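You operate a simulated robot arm through the tools that you are given. There is no shell and no other tool. Be economical: measure what you need, move in short steps, check, and stop when the job is done.

You are at the controls of a simulated two-armed robot. One attempt, no reset.

Task
Take the pink folded shirt on the shelf under the fold table and put it away on the lower shelf of the packing bench. Put the rolled jeans labelled "52" from the top of the fold table in the carton six and the rolled jeans labelled "21" on the shelf under the fold table. Take the measuring jug on the packing bench and put it away on the top of the mist ledge. Take the yellow rolled shirt from the top of the dryer bench and put it on the shelf under the dryer bench. The order is free. Set down upright: measuring jug.

It is judged by the outcome, as a careful person would: the job done as asked, and still so three seconds after it is handed in. It fails if anything else is knocked over, pushed out of place, dropped, spilled or broken. Flat cloth is picked up by pressing the open fingertips on it (5 to 10 N) and closing them slowly along it; thin cloth reads only 2 to 8 mm in the jaws.

Robot
Two 7-joint arms with fingered hands on one trunk, on a base that drives. Base frame: it is fixed to the floor where the robot stands at the start and does not move with it; the origin is under the middle of the robot, x ahead of it, y to its left, z up. Readings come in mm, degrees, newtons and seconds.
The left shoulder is at the start at [22, 214, 1294], the right one opposite. Places, roughly: carton six [500, 1600, 900]; lower shelf of the packing bench [600, 2300, 400]; measuring jug [500, 2250, 1000]; mist ledge (15x32 cm) [-10080, -180, 740]; pink folded shirt [500, -250, 500]; rolled jeans [500, 0, 1000]; shelf under the dryer bench [400, -2700, 400]; shelf under the fold table [600, -300, 400]; yellow rolled shirt [750, -2750, 1000]. Payload 3.3 kg a hand.
The TCP of each hand is the grasp point between the finger pads, 26 mm short of the fingertips. In the tool frame z runs along the fingers and y along their closing line. The gripper opens to 132 mm. The gripper's body begins 73 mm behind the TCP. The gripper is a hand of 2 fingers: y runs from the thumb to the fingers, the wrist lies at [0, 0, -224] in the tool frame, and closing takes about 1.5 s.
Orientation is that of the tool frame in the base frame, as a unit quaternion [x, y, z, w]. With the fingers straight down and closing along the base's y, the tool's x points along the base's -x, its y along +y and its z along -z.

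Tools
- The arms move only by the tool arm_command. It takes "left_motion", "right_motion" or both (then of equal length, played together; a hand with none holds still); each is a list of rows, each a list of 7 numbers: the gripper command, from -1 (shut) to 1 (fully open), values between in proportion, then the shift along the tool's x, y, z in units of 150 mm (1.0 is 150 mm), then the turn, a rotation vector about the tool's x, y, z in units of 60 degrees (1.0 is 60 degrees). In form: [[fingers, x, y, z, rx, ry, rz], ...]. A call has 1 to 12 rows; each row is the pose to reach, as a shift and turn from the pose commanded when the call began, along the tool's axes at that moment. A call with a number of a shift or a turn outside -1 to 1 is refused whole. Rows are played at 5 a second. More than 50 mm and 8.6 degrees between two rows, or a gripper value outside its range, and nothing of the call is played. Where a pose cannot be reached the arm comes as near as it can. A force on the tool above 40 N (or 10 N above the force at the start of the call, whichever is more), or a blocked arm, ends the call early, and 0.2 s more pass. The fingers move at their own pace (about 153 mm/s each) and stop on an object; they squeeze with about 25 N. The grip force told is the motor's: it shows also when the fingers shut on nothing. Time passes only in rows, and 0.2 s behind the last, so rows that repeat a pose let the fingers close. It gives the time, the measured TCP pose, the force on the tool (base axes), the opening and the grip force at its end, in the units of the frame above (readings bear some noise), with the torque about the TCP (base axes, N m) and any sound that the robot's microphone picked up.
- Cameras (640 x 400 px; columns grow to the right, rows downward): "scene" is now at [94.4, -0.3, 1458.1]; the picture's right is [-0.00, -1.00, 0.00], its down [-0.66, 0.00, -0.75] and it looks along [0.75, -0.00, -0.66] (base axes); focal length 278 px, centre (320, 200). "left" rides on the left gripper at [-66, -3, -99] in its tool frame; the picture's right is [0.04, -1.00, 0.00], its down [0.83, 0.03, -0.55] and it looks along [0.55, 0.02, 0.83] (tool axes); focal length 261 px, centre (320, 200). "right" rides on the right gripper at [66, -3, -99] in its tool frame; the picture's right is [0.04, 1.00, 0.00], its down [-0.83, 0.03, -0.55] and it looks along [-0.55, 0.02, 0.83] (tool axes); focal length 261 px, centre (320, 200). There is no depth. A picture from a camera that has moved, and an enlarged one, comes with that camera's place and axes in the base frame and with its lens.
- snapshot(camera): a new picture of that camera. No time passes.
- move_column(by): slides the trunk up (or, below 0, down) by that many mm; the arms and the scene camera ride with it, the base frame stays. It gives what a move gives, with no picture.
- steer(legs): drives the robot by 1 to 6 legs, each [ahead, left, turn to the left] in mm, mm and degrees, along the robot's own axes; the way and the turn of a leg run together, so that a leg with both is an arc; at most 1500 mm and 180 degrees a leg. The arms and the cameras ride along, it lands a little off, and it stops where it bumps. It gives what a move gives.
- preshape(shape, hand): the hand has 2 fingers and takes this shape, open, in about a second: jaw (thumb against the fingers, like two jaws); tri (thumb and two fingers); tip (a fingertip pinch); poke (one finger out to press); point (the index stretched); flat (the hand flat); cup (the hand cupped); fist (a fist). The gripper value then closes the fingers along that shape, each until it touches; the sizes above hold for jaw. It gives what a move gives, with no picture.
- aim_head(pan, tilt): turns the head with the scene camera to pan (to the left, within 86 degrees either way) and tilt (down, from -29 to 69), counted from straight ahead of the robot. It gives what a move gives.
- zoom(camera, box): a new picture of the part [left, top, right, bottom] of that camera's present view, enlarged. No time passes.
- sign_off(): hands the job in; it is judged then, once.

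Go step by step. Nothing tells you exact positions but the pictures and the camera data: compare them with the known pose of the tool, close in by small moves and look again before you grip or let go. The budget is 165 turns and 130 pictures, counting those below and the enlarged ones. Unless the task says otherwise, let go and move clear before handing in.

The tools are called after "Emit:" by a JSON object that holds its "name" and its "arguments". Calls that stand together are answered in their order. arm_command: Moves the arms, as the interface text tells. Its arguments: {"type":"object","properties":{"left_motion":{"type":"array","items":{"type":"array","items":{"type":"number"}}},"right_motion":{"type":"array","items":{"type":"array","items":{"type":"number"}}}},"required":[]} The other tools are called the same way: move_column (by) slides the trunk up or down; preshape (shape, hand) gives the hand a shape; steer (legs) drives the base; aim_head (pan, tilt) turns the head that bears the scene camera; snapshot (camera) takes a picture; zoom (camera, box) takes an enlarged picture of a part of a camera's view; sign_off () hands the job in.

At the start:

```text
time_s: 0.0
left_eef_pos: [448.8, 186.3, 1241.6]
left_tool_rot: [0.0, 1.0, 0.0, 0.0]
left_force: [0.1, -0.9, -0.1]
left_wrist_torque: [0.01, -0.04, -0.01]
left_gripper_width: 131.8
left_gripper_force: 0.0
left_shape: jaw
right_eef_pos: [429.6, -192.5, 1230.4]
right_tool_rot: [0.0, 1.0, 0.0, -0.001]
right_force: [0.5, 0.2, -1.1]
right_wrist_torque: [-0.02, -0.01, 0.01]
right_gripper_width: 131.8
right_gripper_force: 0.0
right_shape: jaw
trunk travel left (down, up): [-575.0, 186.0]
robot x, y, heading: [-2.1, -2.3, 0.1]
head pan, tilt: [-0.2, 41.2]
```

scene: 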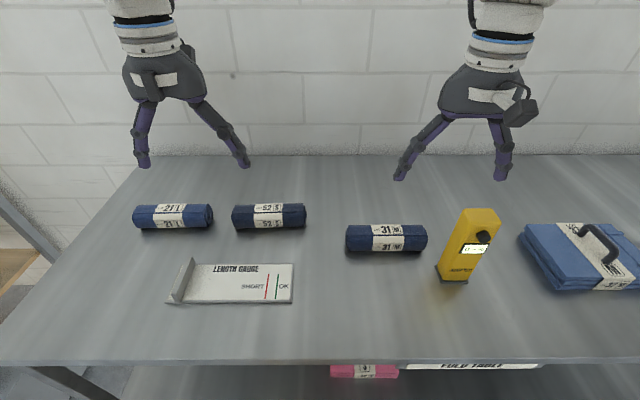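
right: 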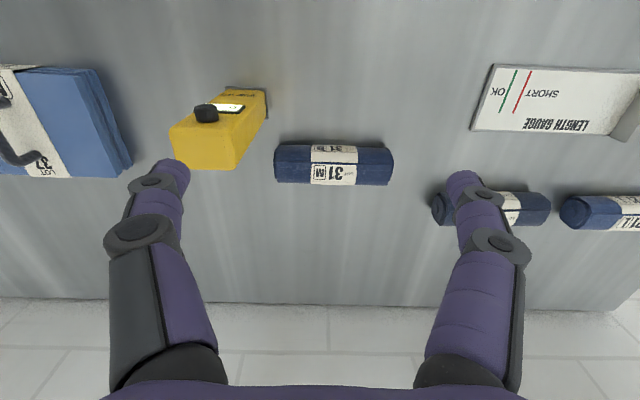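
left: 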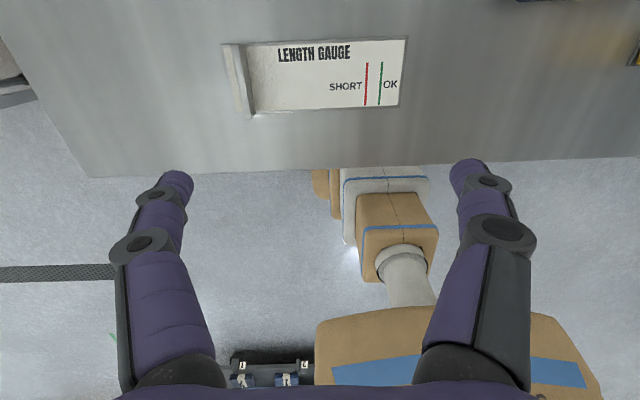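

I see the jeans rolls "21" and "52" on the left of the fold table, with the pink shirt on the shelf below. I'll look around first before moving anything.

Emit:
{"name": "aim_head", "arguments": {"pan": 70, "tilt": 25}}

Emit:
{"name": "snapshot", "arguments": {"camera": "scene"}}

Emit:
{"name": "aim_head", "arguments": {"pan": -70, "tilt": 25}}

Emit:
{"name": "snapshot", "arguments": {"camera": "scene"}}

Emit:
{"name": "aim_head", "arguments": {"pan": 0, "tilt": 65}}

Emit:
{"name": "snapshot", "arguments": {"camera": "scene"}}

```text
time_s: 1.4
left_eef_pos: [448.1, 186.4, 1241.0]
left_tool_rot: [0.0, 1.0, 0.0, 0.001]
left_force: [0.2, 0.2, 0.0]
left_wrist_torque: [0.02, -0.02, 0.01]
left_gripper_width: 131.9
left_gripper_force: 0.1
left_shape: jaw
right_eef_pos: [429.7, -193.1, 1231.2]
right_tool_rot: [0.0, 1.0, 0.0, 0.0]
right_force: [0.1, 0.4, 0.2]
right_wrist_torque: [-0.03, 0.02, -0.03]
right_gripper_width: 131.9
right_gripper_force: 0.2
right_shape: jaw
trunk travel left (down, up): [-575.0, 186.0]
robot x, y, heading: [2.2, 1.3, 0.1]
head pan, tilt: [70.0, 25.0]
```

```text
126 pictures are left
camera scene: at [41.8, 86.5, 1483.2], right [0.94, -0.34, 0.0], down [-0.15, -0.4, -0.91], along [0.31, 0.85, -0.42], focal length 278 px, centre (320, 200)
```

scene: 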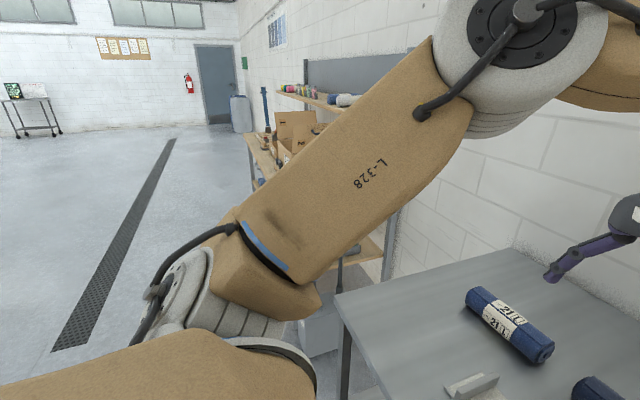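

```text
time_s: 3.6
left_eef_pos: [448.0, 187.0, 1241.6]
left_tool_rot: [0.001, 1.0, 0.0, 0.0]
left_force: [-1.3, -0.5, -0.3]
left_wrist_torque: [0.0, 0.01, -0.02]
left_gripper_width: 131.8
left_gripper_force: 0.1
left_shape: jaw
right_eef_pos: [430.1, -192.4, 1231.9]
right_tool_rot: [0.0, 1.0, 0.0, -0.001]
right_force: [-0.5, 0.2, 0.0]
right_wrist_torque: [-0.03, 0.01, 0.02]
right_gripper_width: 131.7
right_gripper_force: 0.0
right_shape: jaw
trunk travel left (down, up): [-575.0, 186.0]
robot x, y, heading: [3.9, -3.0, -0.1]
head pan, tilt: [-70.0, 25.0]
```

```text
125 pictures are left
camera scene: at [41.7, -86.6, 1483.2], right [-0.94, -0.34, 0.0], down [-0.14, 0.4, -0.91], along [0.31, -0.85, -0.42], focal length 278 px, centre (320, 200)
```

scene: 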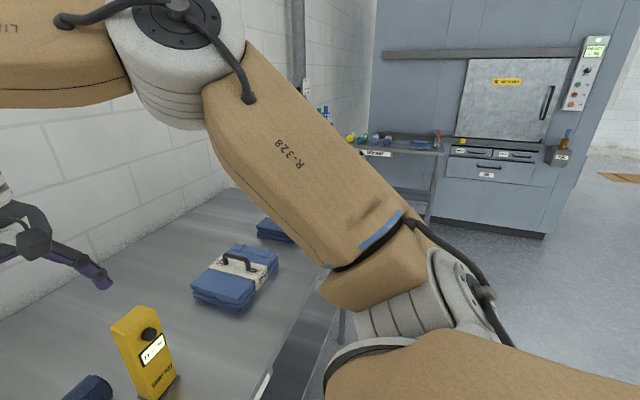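

```text
time_s: 5.1
left_eef_pos: [447.1, 187.5, 1241.7]
left_tool_rot: [0.0, 1.0, 0.0, 0.0]
left_force: [0.3, -0.6, 0.0]
left_wrist_torque: [-0.03, 0.01, 0.03]
left_gripper_width: 131.9
left_gripper_force: 0.0
left_shape: jaw
right_eef_pos: [431.0, -193.8, 1232.5]
right_tool_rot: [0.0, 1.0, -0.001, 0.0]
right_force: [0.5, -0.4, 0.0]
right_wrist_torque: [0.01, 0.0, 0.01]
right_gripper_width: 131.7
right_gripper_force: 0.1
right_shape: jaw
trunk travel left (down, up): [-575.0, 186.0]
robot x, y, heading: [0.1, -2.3, 0.4]
head pan, tilt: [0.0, 65.0]
```

```text
124 pictures are left
camera scene: at [70.9, -0.1, 1427.6], right [0.0, -1.0, 0.0], down [-0.91, 0.0, -0.42], along [0.42, 0.0, -0.91], focal length 278 px, centre (320, 200)
```

scene: 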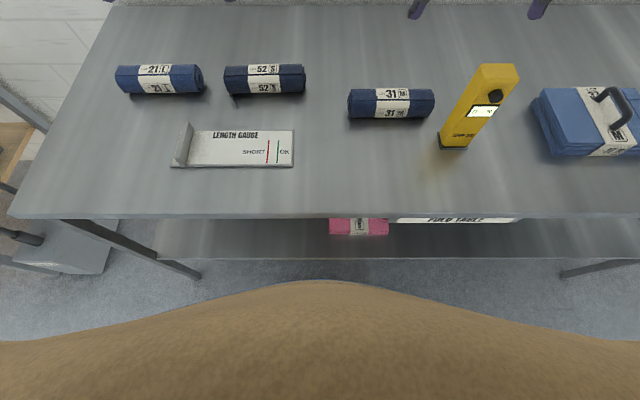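

The rolls lie with their axes along y near x≈620, at y≈137 (52) and y≈398 (21). I'll drive left so that the left hand faces "21" and the right hand faces "52".

Emit:
{"name": "steer", "arguments": {"legs": [[0, 265, 0]]}}

Emit:
{"name": "snapshot", "arguments": {"camera": "scene"}}

Emit:
{"name": "snapshot", "arguments": {"camera": "left"}}

Emit:
{"name": "snapshot", "arguments": {"camera": "right"}}

```text
time_s: 6.9
left_eef_pos: [446.9, 450.6, 1241.7]
left_tool_rot: [0.0, 1.0, 0.0, 0.0]
left_force: [-0.4, 0.3, 0.5]
left_wrist_torque: [0.01, -0.03, 0.03]
left_gripper_width: 132.1
left_gripper_force: 0.0
left_shape: jaw
right_eef_pos: [429.0, 71.4, 1232.2]
right_tool_rot: [0.0, 1.0, 0.001, -0.001]
right_force: [0.5, 0.1, 0.5]
right_wrist_torque: [-0.05, -0.01, 0.02]
right_gripper_width: 132.0
right_gripper_force: 0.0
right_shape: jaw
trunk travel left (down, up): [-575.0, 186.0]
robot x, y, heading: [0.1, 265.3, -0.2]
head pan, tilt: [0.0, 65.0]
```

```text
123 pictures are left
camera scene: at [70.8, 263.6, 1427.6], right [0.0, -1.0, 0.0], down [-0.91, 0.0, -0.42], along [0.42, 0.0, -0.91], focal length 278 px, centre (320, 200)
```

scene: 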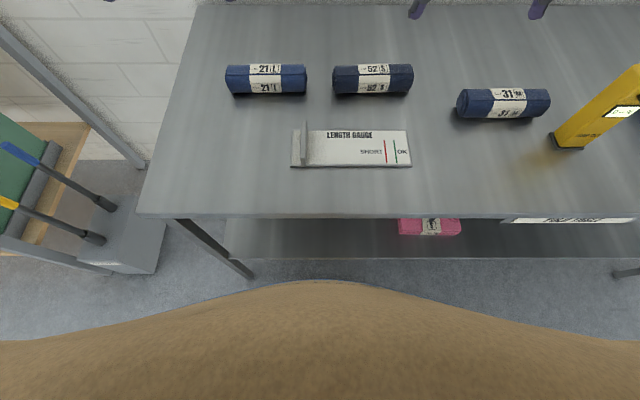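

```text
122 pictures are left
camera left: at [513.2, 446.6, 1341.6], right [-0.04, -1.0, 0.0], down [-0.83, 0.03, 0.55], along [-0.55, 0.02, -0.83], focal length 261 px, centre (320, 200)
```

left: 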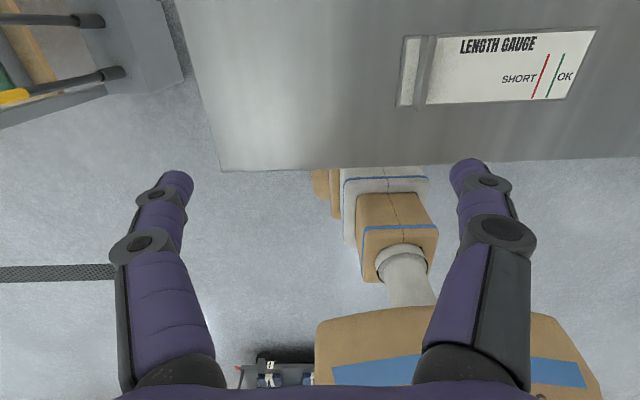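

```text
121 pictures are left
camera right: at [363.3, 68.4, 1329.3], right [-0.04, 1.0, 0.0], down [0.83, 0.03, 0.55], along [0.55, 0.02, -0.83], focal length 261 px, centre (320, 200)
```

right: 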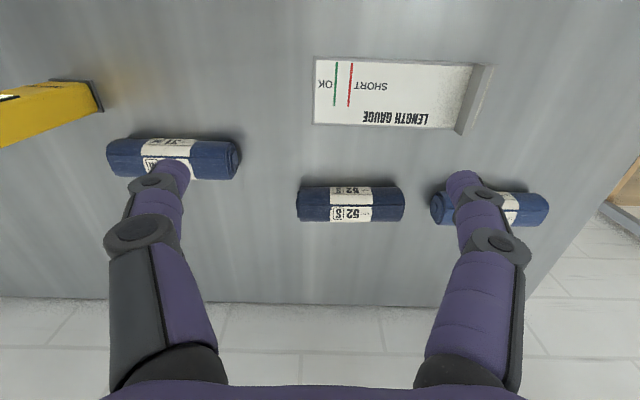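

Roll 52 is about (645, 133, 915) and 21 about (645, 400, 915). I'll bring both hands forward and down while turning them so they close along x.

Emit:
{"name": "arm_command", "arguments": {"left_motion": [[1, -0.083, -0.028, 0.07, 0, 0, 0.083], [1, -0.167, -0.055, 0.14, 0, 0, 0.167], [1, -0.25, -0.083, 0.21, 0, 0, 0.25], [1, -0.333, -0.11, 0.28, 0, 0, 0.333], [1, -0.417, -0.14, 0.35, 0, 0, 0.417], [1, -0.5, -0.167, 0.42, 0, 0, 0.5], [1, -0.583, -0.19, 0.49, 0, 0, 0.583], [1, -0.667, -0.22, 0.56, 0, 0, 0.667], [1, -0.75, -0.25, 0.63, 0, 0, 0.75], [1, -0.833, -0.28, 0.7, 0, 0, 0.833], [1, -0.917, -0.3, 0.77, 0, 0, 0.917], [1, -1, -0.333, 0.84, 0, 0, 1]], "right_motion": [[1, -0.083, 0.034, 0.07, 0, 0, -0.083], [1, -0.167, 0.068, 0.14, 0, 0, -0.167], [1, -0.25, 0.1, 0.21, 0, 0, -0.25], [1, -0.333, 0.137, 0.28, 0, 0, -0.333], [1, -0.417, 0.17, 0.35, 0, 0, -0.417], [1, -0.5, 0.2, 0.42, 0, 0, -0.5], [1, -0.583, 0.24, 0.49, 0, 0, -0.583], [1, -0.667, 0.27, 0.56, 0, 0, -0.667], [1, -0.75, 0.31, 0.63, 0, 0, -0.75], [1, -0.833, 0.34, 0.7, 0, 0, -0.833], [1, -0.917, 0.37, 0.77, 0, 0, -0.917], [1, -1, 0.41, 0.84, 0, 0, -1]]}}

```text
time_s: 9.5
left_eef_pos: [497.8, 350.8, 1108.9]
left_tool_rot: [0.493, 0.87, 0.001, 0.001]
left_force: [-0.4, 0.6, -0.5]
left_wrist_torque: [-0.04, 0.0, 0.0]
left_gripper_width: 132.2
left_gripper_force: 0.0
left_shape: jaw
left hand out of reach, approached as far as the arm can: row 4, 5, 6, 7, 8, 9, 10, 11, 12
right_eef_pos: [501.2, 174.4, 1108.4]
right_tool_rot: [-0.489, 0.873, 0.002, 0.002]
right_force: [0.0, 0.5, -1.3]
right_wrist_torque: [0.04, 0.01, -0.01]
right_gripper_width: 131.9
right_gripper_force: 0.1
right_shape: jaw
right hand out of reach, approached as far as the arm can: row 6, 7, 8, 9, 10, 11, 12
trunk travel left (down, up): [-575.0, 186.0]
robot x, y, heading: [-2.7, 264.4, -0.0]
head pan, tilt: [0.0, 65.0]
```

The arms' reach is short (about 500 mm ahead), so the robot has to get closer. I'll check the clearance between base and table with the hand camera.

Emit:
{"name": "snapshot", "arguments": {"camera": "left"}}

Emit:
{"name": "snapshot", "arguments": {"camera": "right"}}

```text
120 pictures are left
camera left: at [529.3, 292.2, 1209.3], right [-0.88, -0.48, 0.0], down [-0.4, 0.73, 0.55], along [-0.27, 0.49, -0.83], focal length 261 px, centre (320, 200)
```

left: 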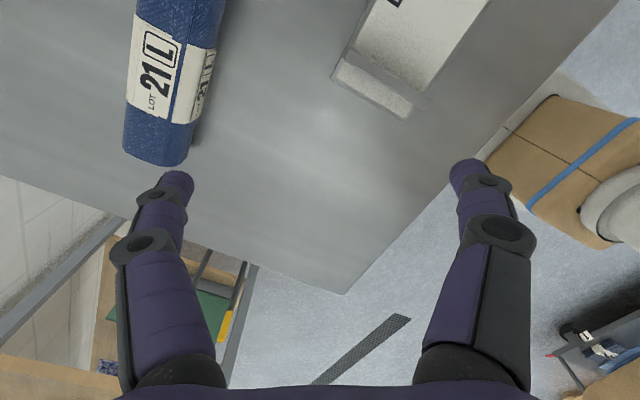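

```text
119 pictures are left
camera right: at [468.3, 115.9, 1206.0], right [-0.87, 0.49, 0.0], down [0.41, 0.72, 0.56], along [0.27, 0.49, -0.83], focal length 261 px, centre (320, 200)
```

right: 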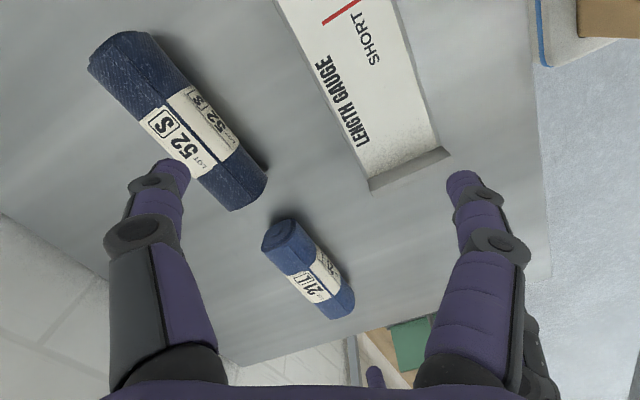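

Emit:
{"name": "aim_head", "arguments": {"pan": 30, "tilt": 69}}

Emit:
{"name": "snapshot", "arguments": {"camera": "scene"}}

```text
time_s: 10.5
left_eef_pos: [496.0, 351.6, 1109.0]
left_tool_rot: [0.492, 0.871, 0.0, 0.0]
left_force: [0.9, 0.9, -0.6]
left_wrist_torque: [0.0, -0.01, 0.01]
left_gripper_width: 132.1
left_gripper_force: 0.1
left_shape: jaw
right_eef_pos: [500.1, 172.8, 1106.7]
right_tool_rot: [-0.487, 0.873, 0.001, 0.0]
right_force: [-0.1, 0.6, 0.3]
right_wrist_torque: [0.04, -0.02, -0.02]
right_gripper_width: 132.0
right_gripper_force: 0.2
right_shape: jaw
trunk travel left (down, up): [-575.0, 186.0]
robot x, y, heading: [0.0, 266.2, -0.0]
head pan, tilt: [30.0, 68.8]
```

```text
118 pictures are left
camera scene: at [58.5, 290.3, 1423.7], right [0.5, -0.87, 0.0], down [-0.81, -0.47, -0.36], along [0.31, 0.18, -0.93], focal length 278 px, centre (320, 200)
```

scene: 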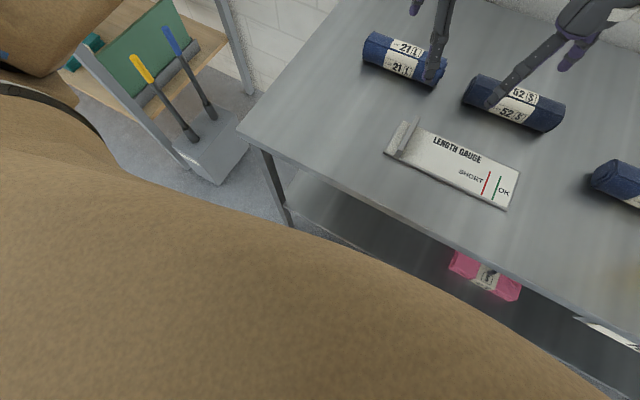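

The base's front edge is hidden, so I'll creep forward a small step with the hands high and check how far it gets.

Emit:
{"name": "steer", "arguments": {"legs": [[60, 0, 0]]}}

```text
time_s: 11.4
left_eef_pos: [558.8, 351.9, 1107.4]
left_tool_rot: [0.492, 0.871, 0.0, -0.001]
left_force: [-0.5, 0.8, -0.7]
left_wrist_torque: [0.01, 0.08, -0.02]
left_gripper_width: 131.9
left_gripper_force: 0.1
left_shape: jaw
right_eef_pos: [561.6, 173.4, 1106.4]
right_tool_rot: [-0.488, 0.873, 0.002, 0.0]
right_force: [0.0, 0.0, -0.2]
right_wrist_torque: [0.03, 0.04, 0.0]
right_gripper_width: 132.0
right_gripper_force: 0.0
right_shape: jaw
trunk travel left (down, up): [-575.0, 186.0]
robot x, y, heading: [59.4, 263.3, 0.1]
head pan, tilt: [30.0, 68.8]
```

Emit:
{"name": "steer", "arguments": {"legs": [[40, 0, 0]]}}

```text
time_s: 12.3
left_eef_pos: [599.4, 352.5, 1107.6]
left_tool_rot: [0.492, 0.871, 0.0, -0.002]
left_force: [0.4, -0.2, -0.2]
left_wrist_torque: [0.03, 0.03, 0.03]
left_gripper_width: 131.8
left_gripper_force: 0.1
left_shape: jaw
right_eef_pos: [603.6, 172.4, 1106.2]
right_tool_rot: [-0.487, 0.873, 0.003, -0.001]
right_force: [0.1, -0.6, 0.1]
right_wrist_torque: [0.03, 0.05, 0.02]
right_gripper_width: 132.1
right_gripper_force: 0.1
right_shape: jaw
trunk travel left (down, up): [-575.0, 186.0]
robot x, y, heading: [102.0, 261.7, -0.2]
head pan, tilt: [30.0, 68.8]
```

Emit:
{"name": "arm_command", "arguments": {"left_motion": [[1, 0, 0, 0, 0, 0, 0.125], [1, 0, 0, 0, 0, 0, 0.25], [1, 0, 0, 0, 0, 0, 0.375], [1, 0, 0, 0, 0, 0, 0.5]], "right_motion": [[1, 0, 0, 0, 0, 0, -0.125], [1, 0, 0, 0, 0, 0, -0.25], [1, 0, 0, 0, 0, 0, -0.375], [1, 0, 0, 0, 0, 0, -0.5]]}}

Emit:
{"name": "move_column", "arguments": {"by": -110}}

Emit:
{"name": "snapshot", "arguments": {"camera": "right"}}

Emit:
{"name": "snapshot", "arguments": {"camera": "left"}}

```text
time_s: 13.3
left_eef_pos: [553.2, 336.5, 1106.5]
left_tool_rot: [0.699, 0.715, 0.0, 0.002]
left_force: [0.4, -0.5, 1.0]
left_wrist_torque: [0.03, 0.0, 0.01]
left_gripper_width: 132.1
left_gripper_force: 0.0
left_shape: jaw
left hand out of reach, approached as far as the arm can: row 2, 3, 4
right_eef_pos: [601.4, 171.4, 1106.4]
right_tool_rot: [-0.697, 0.717, 0.002, 0.001]
right_force: [0.1, 0.1, -0.6]
right_wrist_torque: [0.03, 0.02, 0.0]
right_gripper_width: 132.0
right_gripper_force: 0.1
right_shape: jaw
trunk travel left (down, up): [-575.0, 186.0]
robot x, y, heading: [99.9, 268.5, 0.2]
head pan, tilt: [30.0, 68.8]
```

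```text
time_s: 14.8
left_eef_pos: [553.6, 337.1, 997.9]
left_tool_rot: [0.7, 0.714, 0.0, -0.001]
left_force: [0.2, 0.5, 0.8]
left_wrist_torque: [-0.01, 0.02, 0.0]
left_gripper_width: 132.0
left_gripper_force: 0.1
left_shape: jaw
right_eef_pos: [600.0, 171.7, 997.9]
right_tool_rot: [-0.697, 0.717, 0.001, 0.001]
right_force: [-0.2, -0.7, 0.3]
right_wrist_torque: [-0.04, -0.02, 0.03]
right_gripper_width: 131.5
right_gripper_force: 0.1
right_shape: jaw
trunk travel left (down, up): [-465.0, 296.0]
robot x, y, heading: [102.1, 265.9, -0.2]
head pan, tilt: [30.0, 68.8]
```

```text
117 pictures are left
camera right: at [600.8, 106.7, 1095.4], right [-1.0, -0.01, 0.0], down [-0.01, 0.83, 0.56], along [-0.01, 0.56, -0.83], focal length 261 px, centre (320, 200)
```

right: 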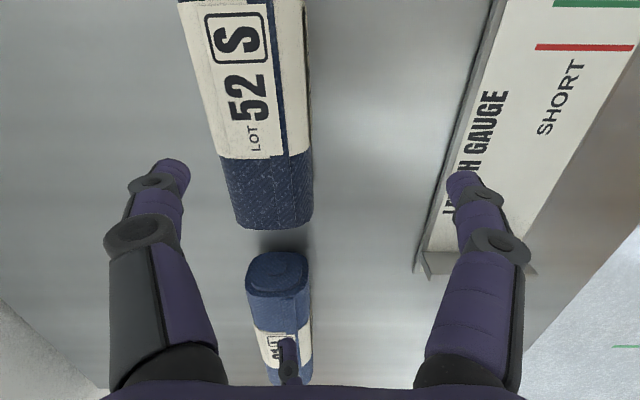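

```text
116 pictures are left
camera left: at [552.2, 269.6, 1098.2], right [-1.0, 0.02, 0.0], down [0.02, 0.83, 0.55], along [0.01, 0.55, -0.83], focal length 261 px, centre (320, 200)
```

left: 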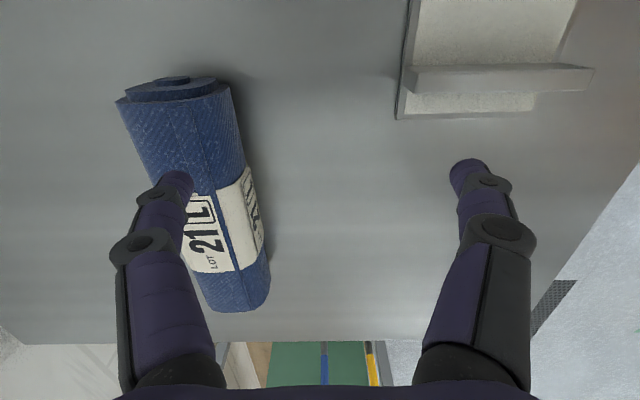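

Right hand is lined up about 40 mm short in x; roll 52 centre ≈ (641, 133). I'll shift both hands over their rolls.

Emit:
{"name": "arm_command", "arguments": {"left_motion": [[1, 0.14, 0.19, 0, 0, 0, 0], [1, 0.28, 0.38, 0, 0, 0, 0], [1, 0.42, 0.58, 0, 0, 0, 0]], "right_motion": [[1, 0.08, -0.09, 0, 0, 0, 0], [1, 0.16, -0.18, 0, 0, 0, 0], [1, 0.25, -0.27, 0, 0, 0, 0]]}}

```text
time_s: 15.6
left_eef_pos: [551.0, 351.1, 995.8]
left_tool_rot: [0.699, 0.715, 0.0, 0.001]
left_force: [0.2, 0.5, 0.1]
left_wrist_torque: [0.0, 0.0, -0.02]
left_gripper_width: 132.0
left_gripper_force: 0.0
left_shape: jaw
left hand out of reach, approached as far as the arm can: row 1, 2, 3
right_eef_pos: [611.7, 153.6, 998.3]
right_tool_rot: [-0.696, 0.718, 0.003, 0.001]
right_force: [-0.1, 0.3, -0.1]
right_wrist_torque: [-0.04, 0.0, -0.02]
right_gripper_width: 132.0
right_gripper_force: 0.1
right_shape: jaw
right hand out of reach, approached as far as the arm can: row 1, 2, 3
trunk travel left (down, up): [-465.0, 296.0]
robot x, y, heading: [98.2, 261.2, 0.2]
head pan, tilt: [30.0, 68.8]
```

Emit:
{"name": "steer", "arguments": {"legs": [[40, 0, 0]]}}

```text
time_s: 16.4
left_eef_pos: [542.6, 376.8, 1005.2]
left_tool_rot: [0.712, 0.701, -0.012, 0.024]
left_force: [1.0, -0.7, 3.5]
left_wrist_torque: [0.05, 0.14, 0.0]
left_gripper_width: 131.9
left_gripper_force: 0.0
left_shape: jaw
right_eef_pos: [597.4, 178.3, 1017.0]
right_tool_rot: [-0.685, 0.728, -0.025, -0.009]
right_force: [0.2, 0.3, 0.7]
right_wrist_torque: [-0.05, 0.03, 0.0]
right_gripper_width: 131.9
right_gripper_force: 0.1
right_shape: jaw
trunk travel left (down, up): [-465.0, 296.0]
robot x, y, heading: [112.8, 256.1, -2.5]
head pan, tilt: [30.0, 68.8]
```

It bumped at x≈113. I'll back off a little and check the table is undisturbed.

Emit:
{"name": "steer", "arguments": {"legs": [[-25, 0, 2.5]]}}

Emit:
{"name": "aim_head", "arguments": {"pan": 0, "tilt": 55}}

Emit:
{"name": "snapshot", "arguments": {"camera": "scene"}}

```text
time_s: 17.2
left_eef_pos: [555.1, 296.4, 971.6]
left_tool_rot: [0.696, 0.715, -0.05, -0.044]
left_force: [0.9, -0.5, -0.5]
left_wrist_torque: [0.05, 0.1, 0.0]
left_gripper_width: 131.8
left_gripper_force: 0.2
left_shape: jaw
right_eef_pos: [626.5, 91.3, 964.7]
right_tool_rot: [-0.694, 0.718, 0.053, 0.018]
right_force: [0.0, -0.2, -0.9]
right_wrist_torque: [0.08, 0.1, 0.04]
right_gripper_width: 132.1
right_gripper_force: 0.1
right_shape: jaw
trunk travel left (down, up): [-465.0, 296.0]
robot x, y, heading: [100.1, 255.7, -1.7]
head pan, tilt: [30.0, 68.8]
stopped in leg 1: the robot was blocked; the commanded pose is now the measured one
```

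```text
time_s: 18.1
left_eef_pos: [550.8, 299.7, 975.1]
left_tool_rot: [0.696, 0.715, -0.048, -0.04]
left_force: [0.8, 0.2, 0.9]
left_wrist_torque: [0.0, -0.03, -0.01]
left_gripper_width: 132.3
left_gripper_force: 0.1
left_shape: jaw
right_eef_pos: [622.6, 95.2, 968.6]
right_tool_rot: [-0.693, 0.719, 0.048, 0.02]
right_force: [-0.1, 0.3, 0.2]
right_wrist_torque: [0.02, 0.0, 0.03]
right_gripper_width: 132.2
right_gripper_force: 0.1
right_shape: jaw
trunk travel left (down, up): [-465.0, 296.0]
robot x, y, heading: [93.5, 254.6, -1.5]
head pan, tilt: [0.0, 55.0]
```

```text
115 pictures are left
camera scene: at [185.0, 252.3, 1328.9], right [-0.03, -1.0, 0.0], down [-0.82, 0.02, -0.57], along [0.57, -0.02, -0.82], focal length 278 px, centre (320, 200)
```

scene: 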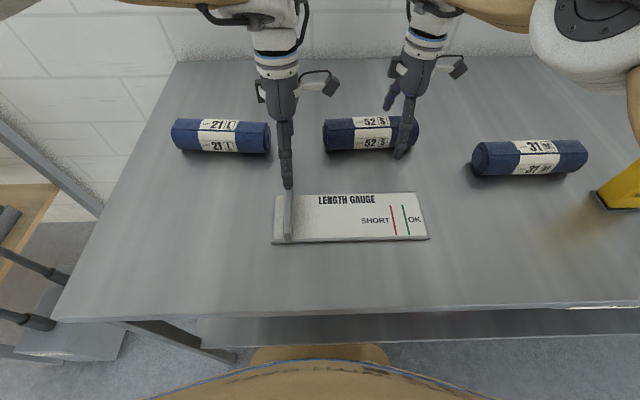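

Emit:
{"name": "arm_command", "arguments": {"left_motion": [[1, 0, 0, -0.3, 0, 0, 0], [1, 0, 0, -0.3, 0, 0, 0], [1, 0, 0, -0.3, 0, 0, 0]], "right_motion": [[1, 0, 0, -0.3, 0, 0, 0], [1, 0, 0, -0.3, 0, 0, 0], [1, 0, 0, -0.3, 0, 0, 0]]}}

Emit:
{"name": "steer", "arguments": {"legs": [[-20, 0, 1.5]]}}

```text
time_s: 18.9
left_eef_pos: [539.4, 300.3, 1018.3]
left_tool_rot: [0.694, 0.718, -0.048, -0.039]
left_force: [-0.4, 0.7, 0.4]
left_wrist_torque: [0.02, -0.03, -0.02]
left_gripper_width: 131.9
left_gripper_force: 0.1
left_shape: jaw
left hand out of reach, approached as far as the arm can: row 1, 2, 3
right_eef_pos: [608.7, 100.5, 1011.1]
right_tool_rot: [-0.694, 0.718, 0.046, 0.02]
right_force: [-0.2, -0.3, -0.1]
right_wrist_torque: [-0.02, -0.02, 0.02]
right_gripper_width: 131.9
right_gripper_force: 0.0
right_shape: jaw
right hand out of reach, approached as far as the arm can: row 1, 2, 3
trunk travel left (down, up): [-465.0, 296.0]
robot x, y, heading: [94.4, 255.3, -1.6]
head pan, tilt: [0.0, 55.0]
```

```text
time_s: 19.7
left_eef_pos: [519.6, 312.1, 1018.9]
left_tool_rot: [0.685, 0.726, -0.048, -0.037]
left_force: [-0.3, -1.0, 0.2]
left_wrist_torque: [-0.03, -0.04, -0.04]
left_gripper_width: 132.0
left_gripper_force: 0.0
left_shape: jaw
right_eef_pos: [591.5, 113.3, 1011.4]
right_tool_rot: [-0.703, 0.709, 0.047, 0.018]
right_force: [-0.2, 0.8, -0.3]
right_wrist_torque: [0.0, -0.01, 0.0]
right_gripper_width: 131.8
right_gripper_force: 0.0
right_shape: jaw
trunk travel left (down, up): [-465.0, 296.0]
robot x, y, heading: [75.6, 255.5, -0.2]
head pan, tilt: [0.0, 55.0]
```

The robot is free again and the table looks undisturbed; the base's forward limit is about x=105. I'll tilt the hands 20° forward to gain reach, and go forward 22 mm.

Emit:
{"name": "arm_command", "arguments": {"left_motion": [[1, 0, 0, -0.05, -0.11, 0, 0], [1, 0, 0, -0.1, -0.22, 0, 0], [1, 0, 0, -0.15, -0.33, 0, 0], [1, 0, 0, -0.2, -0.45, 0, 0], [1, 0, 0, -0.2, -0.45, 0, 0]], "right_motion": [[1, 0, 0, 0, 0.1, 0.02, 0], [1, 0, 0, 0, 0.19, 0.05, 0], [1, 0, 0, 0, 0.28, 0.07, 0], [1, 0, 0, 0, 0.37, 0.09, 0], [1, 0, 0, 0, 0.37, 0.09, 0]]}}

Emit:
{"name": "steer", "arguments": {"legs": [[22, 0, 0]]}}

Emit:
{"name": "snapshot", "arguments": {"camera": "scene"}}

Emit:
{"name": "snapshot", "arguments": {"camera": "right"}}

```text
time_s: 20.9
left_eef_pos: [524.4, 311.1, 1048.1]
left_tool_rot: [0.675, 0.717, 0.122, 0.124]
left_force: [0.0, 0.5, 0.6]
left_wrist_torque: [-0.01, -0.01, 0.01]
left_gripper_width: 131.9
left_gripper_force: 0.0
left_shape: jaw
right_eef_pos: [592.9, 113.7, 1010.2]
right_tool_rot: [-0.688, 0.705, -0.123, 0.121]
right_force: [-0.5, 0.7, -0.4]
right_wrist_torque: [0.02, 0.01, 0.0]
right_gripper_width: 131.8
right_gripper_force: 0.1
right_shape: jaw
trunk travel left (down, up): [-465.0, 296.0]
robot x, y, heading: [77.4, 257.5, -0.1]
head pan, tilt: [0.0, 55.0]
```

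```text
time_s: 21.7
left_eef_pos: [547.6, 312.0, 1047.4]
left_tool_rot: [0.675, 0.717, 0.122, 0.123]
left_force: [0.9, 0.3, -0.1]
left_wrist_torque: [-0.01, 0.02, -0.03]
left_gripper_width: 132.0
left_gripper_force: 0.0
left_shape: jaw
right_eef_pos: [617.0, 114.5, 1009.4]
right_tool_rot: [-0.688, 0.705, -0.123, 0.119]
right_force: [0.6, 0.2, -0.3]
right_wrist_torque: [-0.02, 0.01, 0.02]
right_gripper_width: 131.8
right_gripper_force: 0.0
right_shape: jaw
trunk travel left (down, up): [-465.0, 296.0]
robot x, y, heading: [100.0, 254.4, -0.1]
head pan, tilt: [0.0, 55.0]
```

```text
114 pictures are left
camera scene: at [189.9, 254.6, 1328.7], right [0.0, -1.0, 0.0], down [-0.82, 0.0, -0.57], along [0.57, 0.0, -0.82], focal length 278 px, centre (320, 200)
```

scene: 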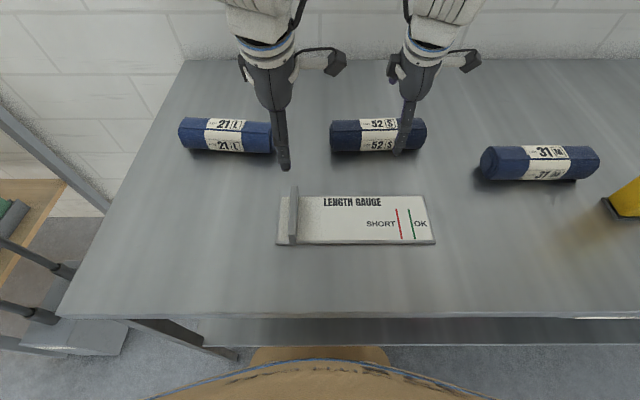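

```text
113 pictures are left
camera right: at [583.6, 48.5, 1102.5], right [-0.94, -0.02, -0.34], down [-0.2, 0.84, 0.51], along [0.27, 0.55, -0.79], focal length 261 px, centre (320, 200)
```

right: 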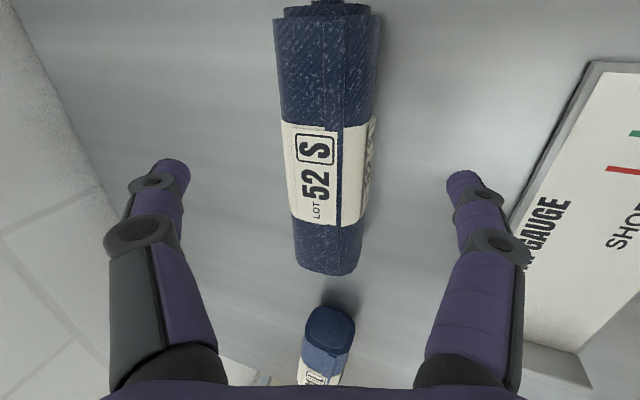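

Roll 52 is at about (641, 131), with the table top near z≈897. I'll lower the right hand over it at about 12° of tilt with the fingers part-open.

Emit:
{"name": "arm_command", "arguments": {"right_motion": [[0.5, -0.05, 0.01, 0, -0.07, 0, 0], [0.5, -0.107, 0.014, 0, -0.133, 0, 0], [0.5, -0.107, 0.014, 0.1, -0.133, 0, 0], [0.5, -0.107, 0.014, 0.2, -0.133, 0, 0]]}}

Emit:
{"name": "snapshot", "arguments": {"camera": "right"}}

Emit:
{"name": "snapshot", "arguments": {"camera": "scene"}}

```text
time_s: 22.7
left_eef_pos: [546.1, 311.4, 1047.2]
left_tool_rot: [0.674, 0.718, 0.122, 0.123]
left_force: [0.7, -0.8, 0.8]
left_wrist_torque: [0.04, 0.01, 0.01]
left_gripper_width: 132.1
left_gripper_force: 0.1
left_shape: jaw
right_eef_pos: [625.4, 129.0, 981.1]
right_tool_rot: [-0.695, 0.712, -0.074, 0.072]
right_force: [0.1, -0.3, -0.7]
right_wrist_torque: [-0.01, -0.05, 0.01]
right_gripper_width: 99.2
right_gripper_force: 0.0
right_shape: jaw
trunk travel left (down, up): [-465.0, 296.0]
robot x, y, heading: [99.6, 254.2, -0.4]
head pan, tilt: [0.0, 55.0]
```

```text
112 pictures are left
camera right: at [604.8, 63.7, 1078.5], right [-0.98, -0.02, -0.2], down [-0.13, 0.84, 0.53], along [0.16, 0.55, -0.82], focal length 261 px, centre (320, 200)
```

right: 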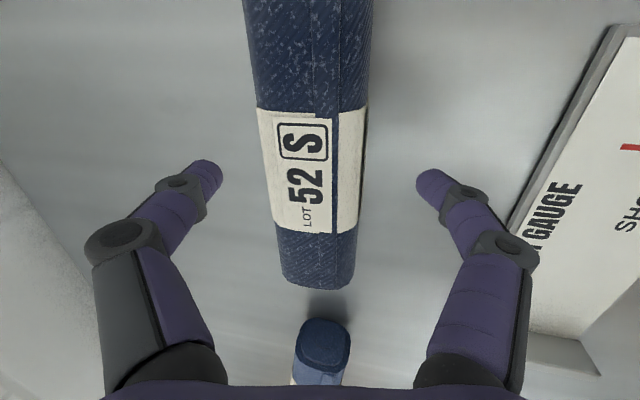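

```text
111 pictures are left
camera scene: at [187.8, 254.8, 1328.9], right [0.0, -1.0, 0.0], down [-0.82, 0.0, -0.57], along [0.57, 0.0, -0.82], focal length 278 px, centre (320, 200)
```

scene: 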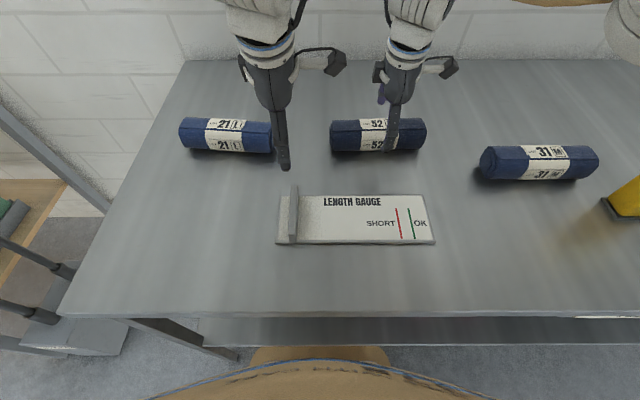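

Emit:
{"name": "arm_command", "arguments": {"right_motion": [[0.5, 0, -0.02, 0.09, 0, 0, 0], [0.5, 0, -0.02, 0.18, 0, 0, 0], [0.5, 0, -0.02, 0.27, 0, 0, 0], [-1, 0, -0.02, 0.27, 0, 0, 0], [-1, 0, -0.02, 0.27, 0, 0, 0], [-1, 0, -0.02, 0.27, 0, 0, 0], [-1, 0, -0.02, 0.27, 0, 0, 0], [-1, 0, -0.02, 0.27, 0, 0, 0]]}}

Emit:
{"name": "snapshot", "arguments": {"camera": "right"}}

```text
time_s: 24.5
left_eef_pos: [545.8, 312.0, 1048.3]
left_tool_rot: [0.675, 0.717, 0.121, 0.124]
left_force: [0.0, -1.1, 0.1]
left_wrist_torque: [0.02, -0.01, 0.01]
left_gripper_width: 131.7
left_gripper_force: 0.1
left_shape: jaw
right_eef_pos: [636.0, 128.5, 941.7]
right_tool_rot: [-0.695, 0.712, -0.072, 0.072]
right_force: [-0.3, 0.2, 1.6]
right_wrist_torque: [0.01, -0.01, 0.03]
right_gripper_width: 53.9
right_gripper_force: 25.3
right_shape: jaw
trunk travel left (down, up): [-465.0, 296.0]
robot x, y, heading: [98.5, 257.4, -0.3]
head pan, tilt: [0.0, 55.0]
```

```text
110 pictures are left
camera right: at [615.4, 63.4, 1038.7], right [-0.98, -0.02, -0.2], down [-0.13, 0.84, 0.53], along [0.16, 0.55, -0.82], focal length 261 px, centre (320, 200)
```

right: 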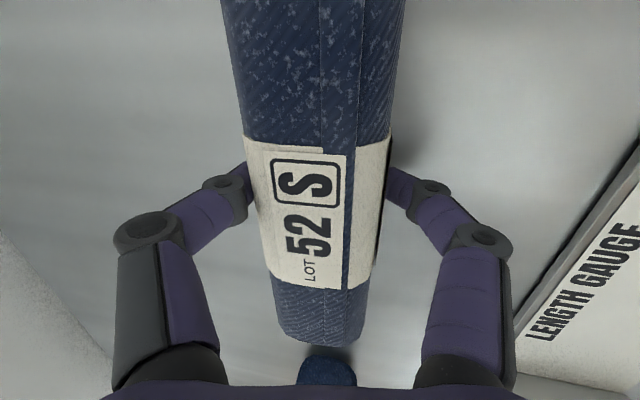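

Roll 52 is gripped. Roll 21 has shifted about 60 mm to the left (y≈458), apparently brushed by the left hand during the bump. It is to be moved anyway, and the gauge hasn't moved. I'll lift 52 and bring the left hand over 21.

Emit:
{"name": "arm_command", "arguments": {"left_motion": [[1, 0.16, 0.06, 0, 0, 0, 0], [1, 0.33, 0.12, 0, 0, 0, 0], [1, 0.5, 0.18, 0.05, 0, 0, 0], [1, 0.66, 0.24, 0.1, 0, 0, 0], [1, 0.82, 0.3, 0.15, 0, 0, 0], [1, 0.97, 0.37, 0.2, 0, 0, 0], [1, 0.97, 0.37, 0.2, 0, 0, 0]], "right_motion": [[-1, 0, 0, -0.1, 0, 0, 0], [-1, 0, 0, -0.2, 0, 0, 0], [-1, 0, 0, -0.3, 0, 0, 0], [-1, 0, 0, -0.4, 0, 0, 0], [-1, 0, 0, -0.5, 0, 0, 0], [-1, 0, 0, -0.6, 0, 0, 0], [-1, 0, 0, -0.6, 0, 0, 0]]}}

Emit:
{"name": "snapshot", "arguments": {"camera": "left"}}

Emit:
{"name": "snapshot", "arguments": {"camera": "scene"}}

```text
time_s: 26.1
left_eef_pos: [572.0, 426.5, 1033.4]
left_tool_rot: [0.673, 0.719, 0.123, 0.123]
left_force: [0.9, -0.8, -0.3]
left_wrist_torque: [0.0, 0.04, -0.05]
left_gripper_width: 132.0
left_gripper_force: 0.0
left_shape: jaw
left hand out of reach, approached as far as the arm can: row 5, 6, 7
right_eef_pos: [617.7, 130.0, 1031.8]
right_tool_rot: [-0.695, 0.712, -0.074, 0.072]
right_force: [-0.3, 1.0, -3.3]
right_wrist_torque: [-0.05, 0.0, -0.01]
right_gripper_width: 53.8
right_gripper_force: 24.8
right_shape: jaw
trunk travel left (down, up): [-465.0, 296.0]
robot x, y, heading: [99.3, 254.4, -0.5]
head pan, tilt: [0.0, 55.0]
```

```text
109 pictures are left
camera left: at [539.7, 357.8, 1127.3], right [-0.94, -0.02, -0.34], down [-0.21, 0.83, 0.52], along [0.27, 0.56, -0.78], focal length 261 px, centre (320, 200)
```

left: 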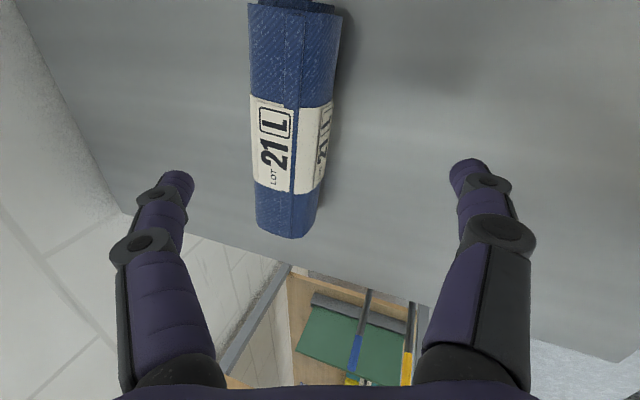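

```text
108 pictures are left
camera scene: at [188.3, 254.8, 1328.9], right [0.0, -1.0, 0.0], down [-0.82, 0.0, -0.57], along [0.57, 0.0, -0.82], focal length 278 px, centre (320, 200)
```

scene: 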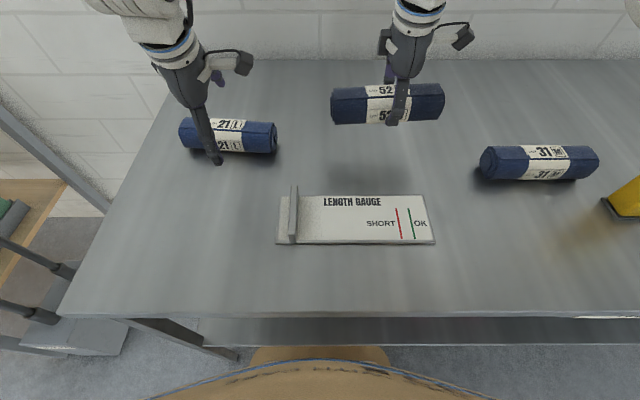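

Left arm yaw limits its reach when the hand is far out, so I'll slide the robot left about 120 mm to put roll 21 inward of the left shoulder.

Emit:
{"name": "steer", "arguments": {"legs": [[-12, 0, 0.4], [0, 125, 0], [10, 0, 0]]}}

Emit:
{"name": "arm_command", "arguments": {"left_motion": [[1, -0.2, 0, 0, 0, 0, 0], [1, -0.4, 0.05, 0, 0, 0, 0], [1, -0.6, 0.1, 0, 0, 0, 0], [1, -0.6, 0.2, 0, 0, 0, 0], [1, -0.6, 0.3, 0, 0, 0, 0]]}}

Emit:
{"name": "snapshot", "arguments": {"camera": "left"}}

```text
time_s: 28.1
left_eef_pos: [568.8, 553.4, 1033.1]
left_tool_rot: [0.671, 0.72, 0.123, 0.124]
left_force: [-0.3, 0.4, 0.1]
left_wrist_torque: [0.03, 0.0, 0.03]
left_gripper_width: 131.7
left_gripper_force: 0.0
left_shape: jaw
right_eef_pos: [616.6, 258.7, 1030.3]
right_tool_rot: [-0.696, 0.711, -0.073, 0.071]
right_force: [0.6, 0.7, -3.6]
right_wrist_torque: [0.01, 0.01, 0.02]
right_gripper_width: 54.0
right_gripper_force: 24.9
right_shape: jaw
trunk travel left (down, up): [-465.0, 296.0]
robot x, y, heading: [99.9, 384.2, -0.0]
head pan, tilt: [0.0, 55.0]
```

```text
time_s: 29.3
left_eef_pos: [617.0, 466.4, 1050.0]
left_tool_rot: [0.671, 0.72, 0.124, 0.124]
left_force: [-0.4, 0.5, 0.1]
left_wrist_torque: [0.01, -0.02, 0.02]
left_gripper_width: 132.1
left_gripper_force: 0.1
left_shape: jaw
right_eef_pos: [614.8, 258.4, 1030.9]
right_tool_rot: [-0.697, 0.71, -0.073, 0.072]
right_force: [0.2, -0.5, -3.8]
right_wrist_torque: [0.0, -0.02, 0.0]
right_gripper_width: 53.9
right_gripper_force: 25.1
right_shape: jaw
trunk travel left (down, up): [-465.0, 296.0]
robot x, y, heading: [96.9, 382.9, 0.0]
head pan, tilt: [0.0, 55.0]
```

```text
107 pictures are left
camera left: at [584.2, 398.2, 1144.8], right [-0.94, -0.03, -0.34], down [-0.21, 0.83, 0.52], along [0.27, 0.56, -0.78], focal length 261 px, centre (320, 200)
```

left: 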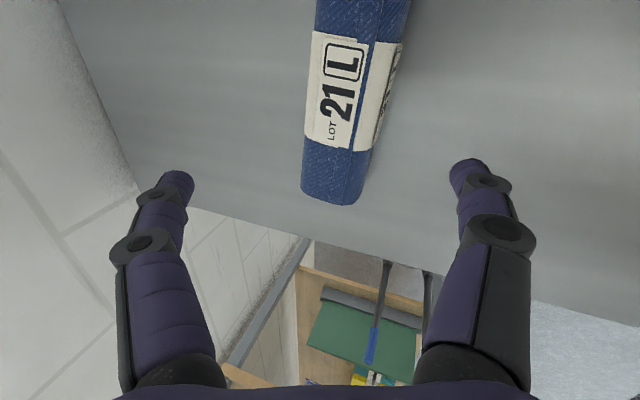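

Emit:
{"name": "arm_command", "arguments": {"left_motion": [[0.5, -0.09, -0.05, 0, 0.05, 0, 0], [0.5, -0.18, -0.11, 0.12, 0.1, 0, 0], [0.5, -0.18, -0.11, 0.24, 0.1, 0, 0], [0.5, -0.18, -0.11, 0.34, 0.1, 0, 0], [0.5, -0.18, -0.11, 0.34, 0.1, 0, 0]]}}

Emit:
{"name": "snapshot", "arguments": {"camera": "left"}}

```text
time_s: 30.5
left_eef_pos: [619.2, 444.1, 997.7]
left_tool_rot: [0.672, 0.73, 0.083, 0.091]
left_force: [-0.5, 0.5, 0.2]
left_wrist_torque: [-0.01, 0.0, 0.01]
left_gripper_width: 99.2
left_gripper_force: 0.1
left_shape: jaw
left hand out of reach, approached as far as the arm can: row 4, 5
right_eef_pos: [615.0, 258.0, 1030.7]
right_tool_rot: [-0.696, 0.711, -0.074, 0.072]
right_force: [0.3, -0.2, -3.4]
right_wrist_torque: [-0.01, 0.04, -0.04]
right_gripper_width: 53.7
right_gripper_force: 24.8
right_shape: jaw
trunk travel left (down, up): [-465.0, 296.0]
robot x, y, heading: [96.7, 382.6, 0.0]
head pan, tilt: [0.0, 55.0]
```

```text
106 pictures are left
camera left: at [597.4, 376.2, 1095.8], right [-0.97, -0.04, -0.24], down [-0.17, 0.83, 0.53], along [0.18, 0.55, -0.81], focal length 261 px, centre (320, 200)
```

left: 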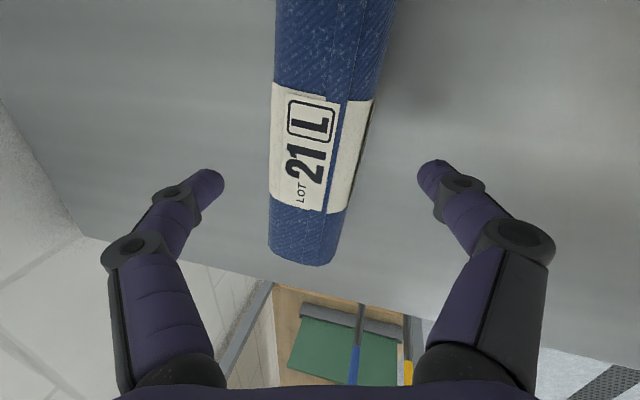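

Emit:
{"name": "arm_command", "arguments": {"left_motion": [[0.5, 0, 0, 0.05, -0.08, 0, 0], [0.5, -0.03, 0.03, 0.16, -0.1, 0, 0], [0.5, -0.03, 0.03, 0.26, -0.1, 0, 0], [0.5, -0.03, 0.03, 0.34, -0.1, 0, 0], [0.5, -0.03, 0.03, 0.34, -0.1, 0, 0]]}}

Emit:
{"name": "snapshot", "arguments": {"camera": "left"}}

```text
time_s: 31.7
left_eef_pos: [635.7, 439.1, 948.7]
left_tool_rot: [0.668, 0.723, 0.123, 0.124]
left_force: [0.3, -0.7, 0.5]
left_wrist_torque: [0.01, -0.01, -0.02]
left_gripper_width: 99.2
left_gripper_force: 0.0
left_shape: jaw
right_eef_pos: [614.5, 258.3, 1030.8]
right_tool_rot: [-0.696, 0.71, -0.074, 0.072]
right_force: [-0.5, -0.7, -3.0]
right_wrist_torque: [-0.02, -0.01, 0.0]
right_gripper_width: 54.1
right_gripper_force: 25.2
right_shape: jaw
trunk travel left (down, up): [-465.0, 296.0]
robot x, y, heading: [95.6, 381.0, 0.1]
head pan, tilt: [0.0, 55.0]
```

```text
105 pictures are left
camera left: at [604.2, 370.3, 1043.2], right [-0.94, -0.04, -0.34], down [-0.22, 0.83, 0.52], along [0.26, 0.56, -0.78], focal length 261 px, centre (320, 200)
```

left: 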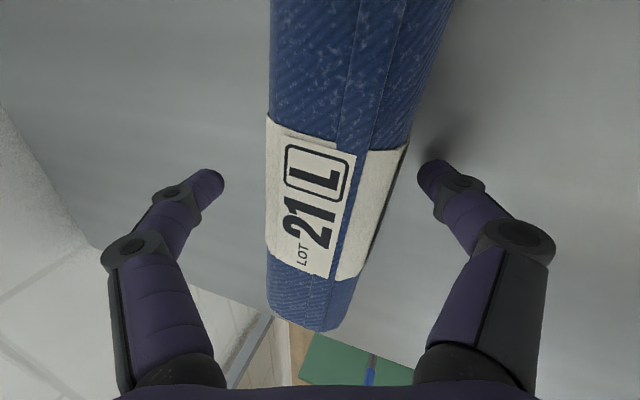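

Emit:
{"name": "arm_command", "arguments": {"left_motion": [[-1, 0, 0, 0, 0, 0, 0], [-1, 0, 0, 0, 0, 0, 0], [-1, 0, 0, 0, 0, 0, 0], [-1, 0, 0, 0, 0, 0, 0], [-1, 0, 0, 0, 0, 0, 0], [-1, 0, 0, -0.15, 0, 0, 0], [-1, 0, 0, -0.3, 0, 0, 0], [-1, 0, 0, -0.45, 0, 0, 0], [-1, 0, 0, -0.6, 0, 0, 0]]}}

Emit:
{"name": "snapshot", "arguments": {"camera": "scene"}}

```text
time_s: 33.7
left_eef_pos: [601.3, 432.4, 1032.0]
left_tool_rot: [0.672, 0.72, 0.123, 0.124]
left_force: [1.0, 1.7, -5.7]
left_wrist_torque: [0.15, 0.01, 0.04]
left_gripper_width: 56.6
left_gripper_force: 25.3
left_shape: jaw
right_eef_pos: [614.1, 257.9, 1031.2]
right_tool_rot: [-0.696, 0.71, -0.073, 0.072]
right_force: [0.3, -0.8, -2.2]
right_wrist_torque: [0.16, 0.01, 0.06]
right_gripper_width: 53.9
right_gripper_force: 24.8
right_shape: jaw
trunk travel left (down, up): [-465.0, 296.0]
robot x, y, heading: [96.1, 384.6, 0.0]
head pan, tilt: [0.0, 55.0]
```

```text
104 pictures are left
camera scene: at [185.2, 380.6, 1328.9], right [0.0, -1.0, 0.0], down [-0.82, 0.0, -0.57], along [0.57, 0.0, -0.82], focal length 278 px, centre (320, 200)
```

scene: 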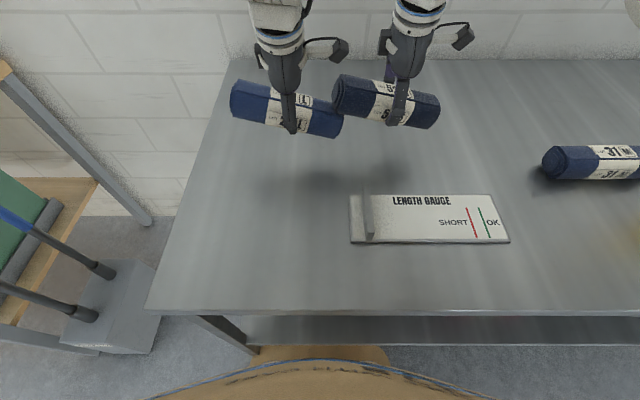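

Both rolls are held but touching each other; I'll separate the hands, then back away from the table and lower the trunk for the shelf.

Emit:
{"name": "arm_command", "arguments": {"left_motion": [[-1, 0.05, 0, -0.05, 0, 0, 0], [-1, 0.12, 0, -0.1, 0, 0, 0]], "right_motion": [[-1, 0.15, 0, -0.05, 0, 0, 0], [-1, 0.3, 0, -0.1, 0, 0, 0]]}}

Emit:
{"name": "steer", "arguments": {"legs": [[-450, 0, 0]]}}

Emit:
{"name": "move_column", "arguments": {"by": -440}}

Emit:
{"name": "aim_head", "arguments": {"pan": 0, "tilt": 25}}

Emit:
{"name": "snapshot", "arguments": {"camera": "scene"}}

```text
time_s: 34.3
left_eef_pos: [595.9, 450.5, 1046.0]
left_tool_rot: [0.672, 0.719, 0.124, 0.124]
left_force: [0.7, -0.2, -3.1]
left_wrist_torque: [0.0, 0.01, -0.01]
left_gripper_width: 56.3
left_gripper_force: 25.3
left_shape: jaw
right_eef_pos: [611.0, 212.8, 1044.0]
right_tool_rot: [-0.697, 0.71, -0.073, 0.072]
right_force: [0.2, 0.5, -3.7]
right_wrist_torque: [0.01, -0.01, 0.02]
right_gripper_width: 53.9
right_gripper_force: 24.9
right_shape: jaw
trunk travel left (down, up): [-465.0, 296.0]
robot x, y, heading: [95.6, 384.1, -0.0]
head pan, tilt: [0.0, 55.0]
```

```text
time_s: 37.0
left_eef_pos: [135.4, 448.8, 1045.5]
left_tool_rot: [0.673, 0.719, 0.124, 0.124]
left_force: [0.3, 0.2, -3.3]
left_wrist_torque: [-0.03, -0.01, 0.02]
left_gripper_width: 56.6
left_gripper_force: 25.1
left_shape: jaw
right_eef_pos: [147.1, 209.8, 1043.8]
right_tool_rot: [-0.695, 0.711, -0.074, 0.072]
right_force: [-0.2, 0.1, -3.0]
right_wrist_torque: [-0.06, 0.04, 0.02]
right_gripper_width: 54.1
right_gripper_force: 25.0
right_shape: jaw
trunk travel left (down, up): [-465.0, 296.0]
robot x, y, heading: [-364.5, 379.6, -0.3]
head pan, tilt: [0.0, 55.0]
```

```text
refused: -440 is not a number from -400 to 400
```

```text
time_s: 38.0
left_eef_pos: [136.4, 448.6, 1045.0]
left_tool_rot: [0.673, 0.719, 0.123, 0.123]
left_force: [-0.2, -0.1, -3.6]
left_wrist_torque: [0.0, 0.01, -0.01]
left_gripper_width: 56.2
left_gripper_force: 25.3
left_shape: jaw
right_eef_pos: [147.9, 210.2, 1043.5]
right_tool_rot: [-0.695, 0.711, -0.074, 0.071]
right_force: [0.4, 0.0, -3.5]
right_wrist_torque: [-0.03, 0.01, 0.0]
right_gripper_width: 54.0
right_gripper_force: 25.7
right_shape: jaw
trunk travel left (down, up): [-465.0, 296.0]
robot x, y, heading: [-364.1, 381.1, 0.4]
head pan, tilt: [0.0, 25.0]
```

```text
103 pictures are left
camera scene: at [-255.9, 380.1, 1372.8], right [0.0, -1.0, 0.0], down [-0.42, 0.0, -0.91], along [0.91, 0.0, -0.42], focal length 278 px, centre (320, 200)
```

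scene: 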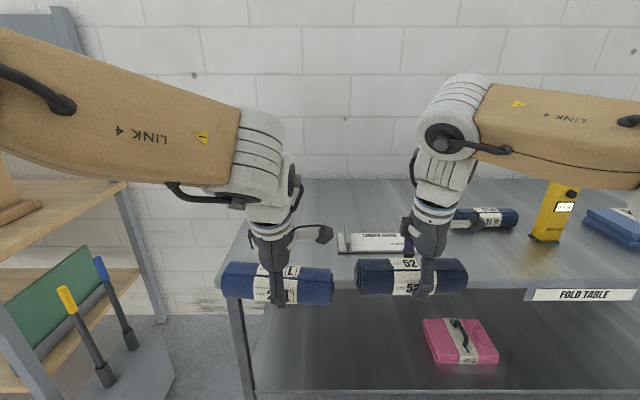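

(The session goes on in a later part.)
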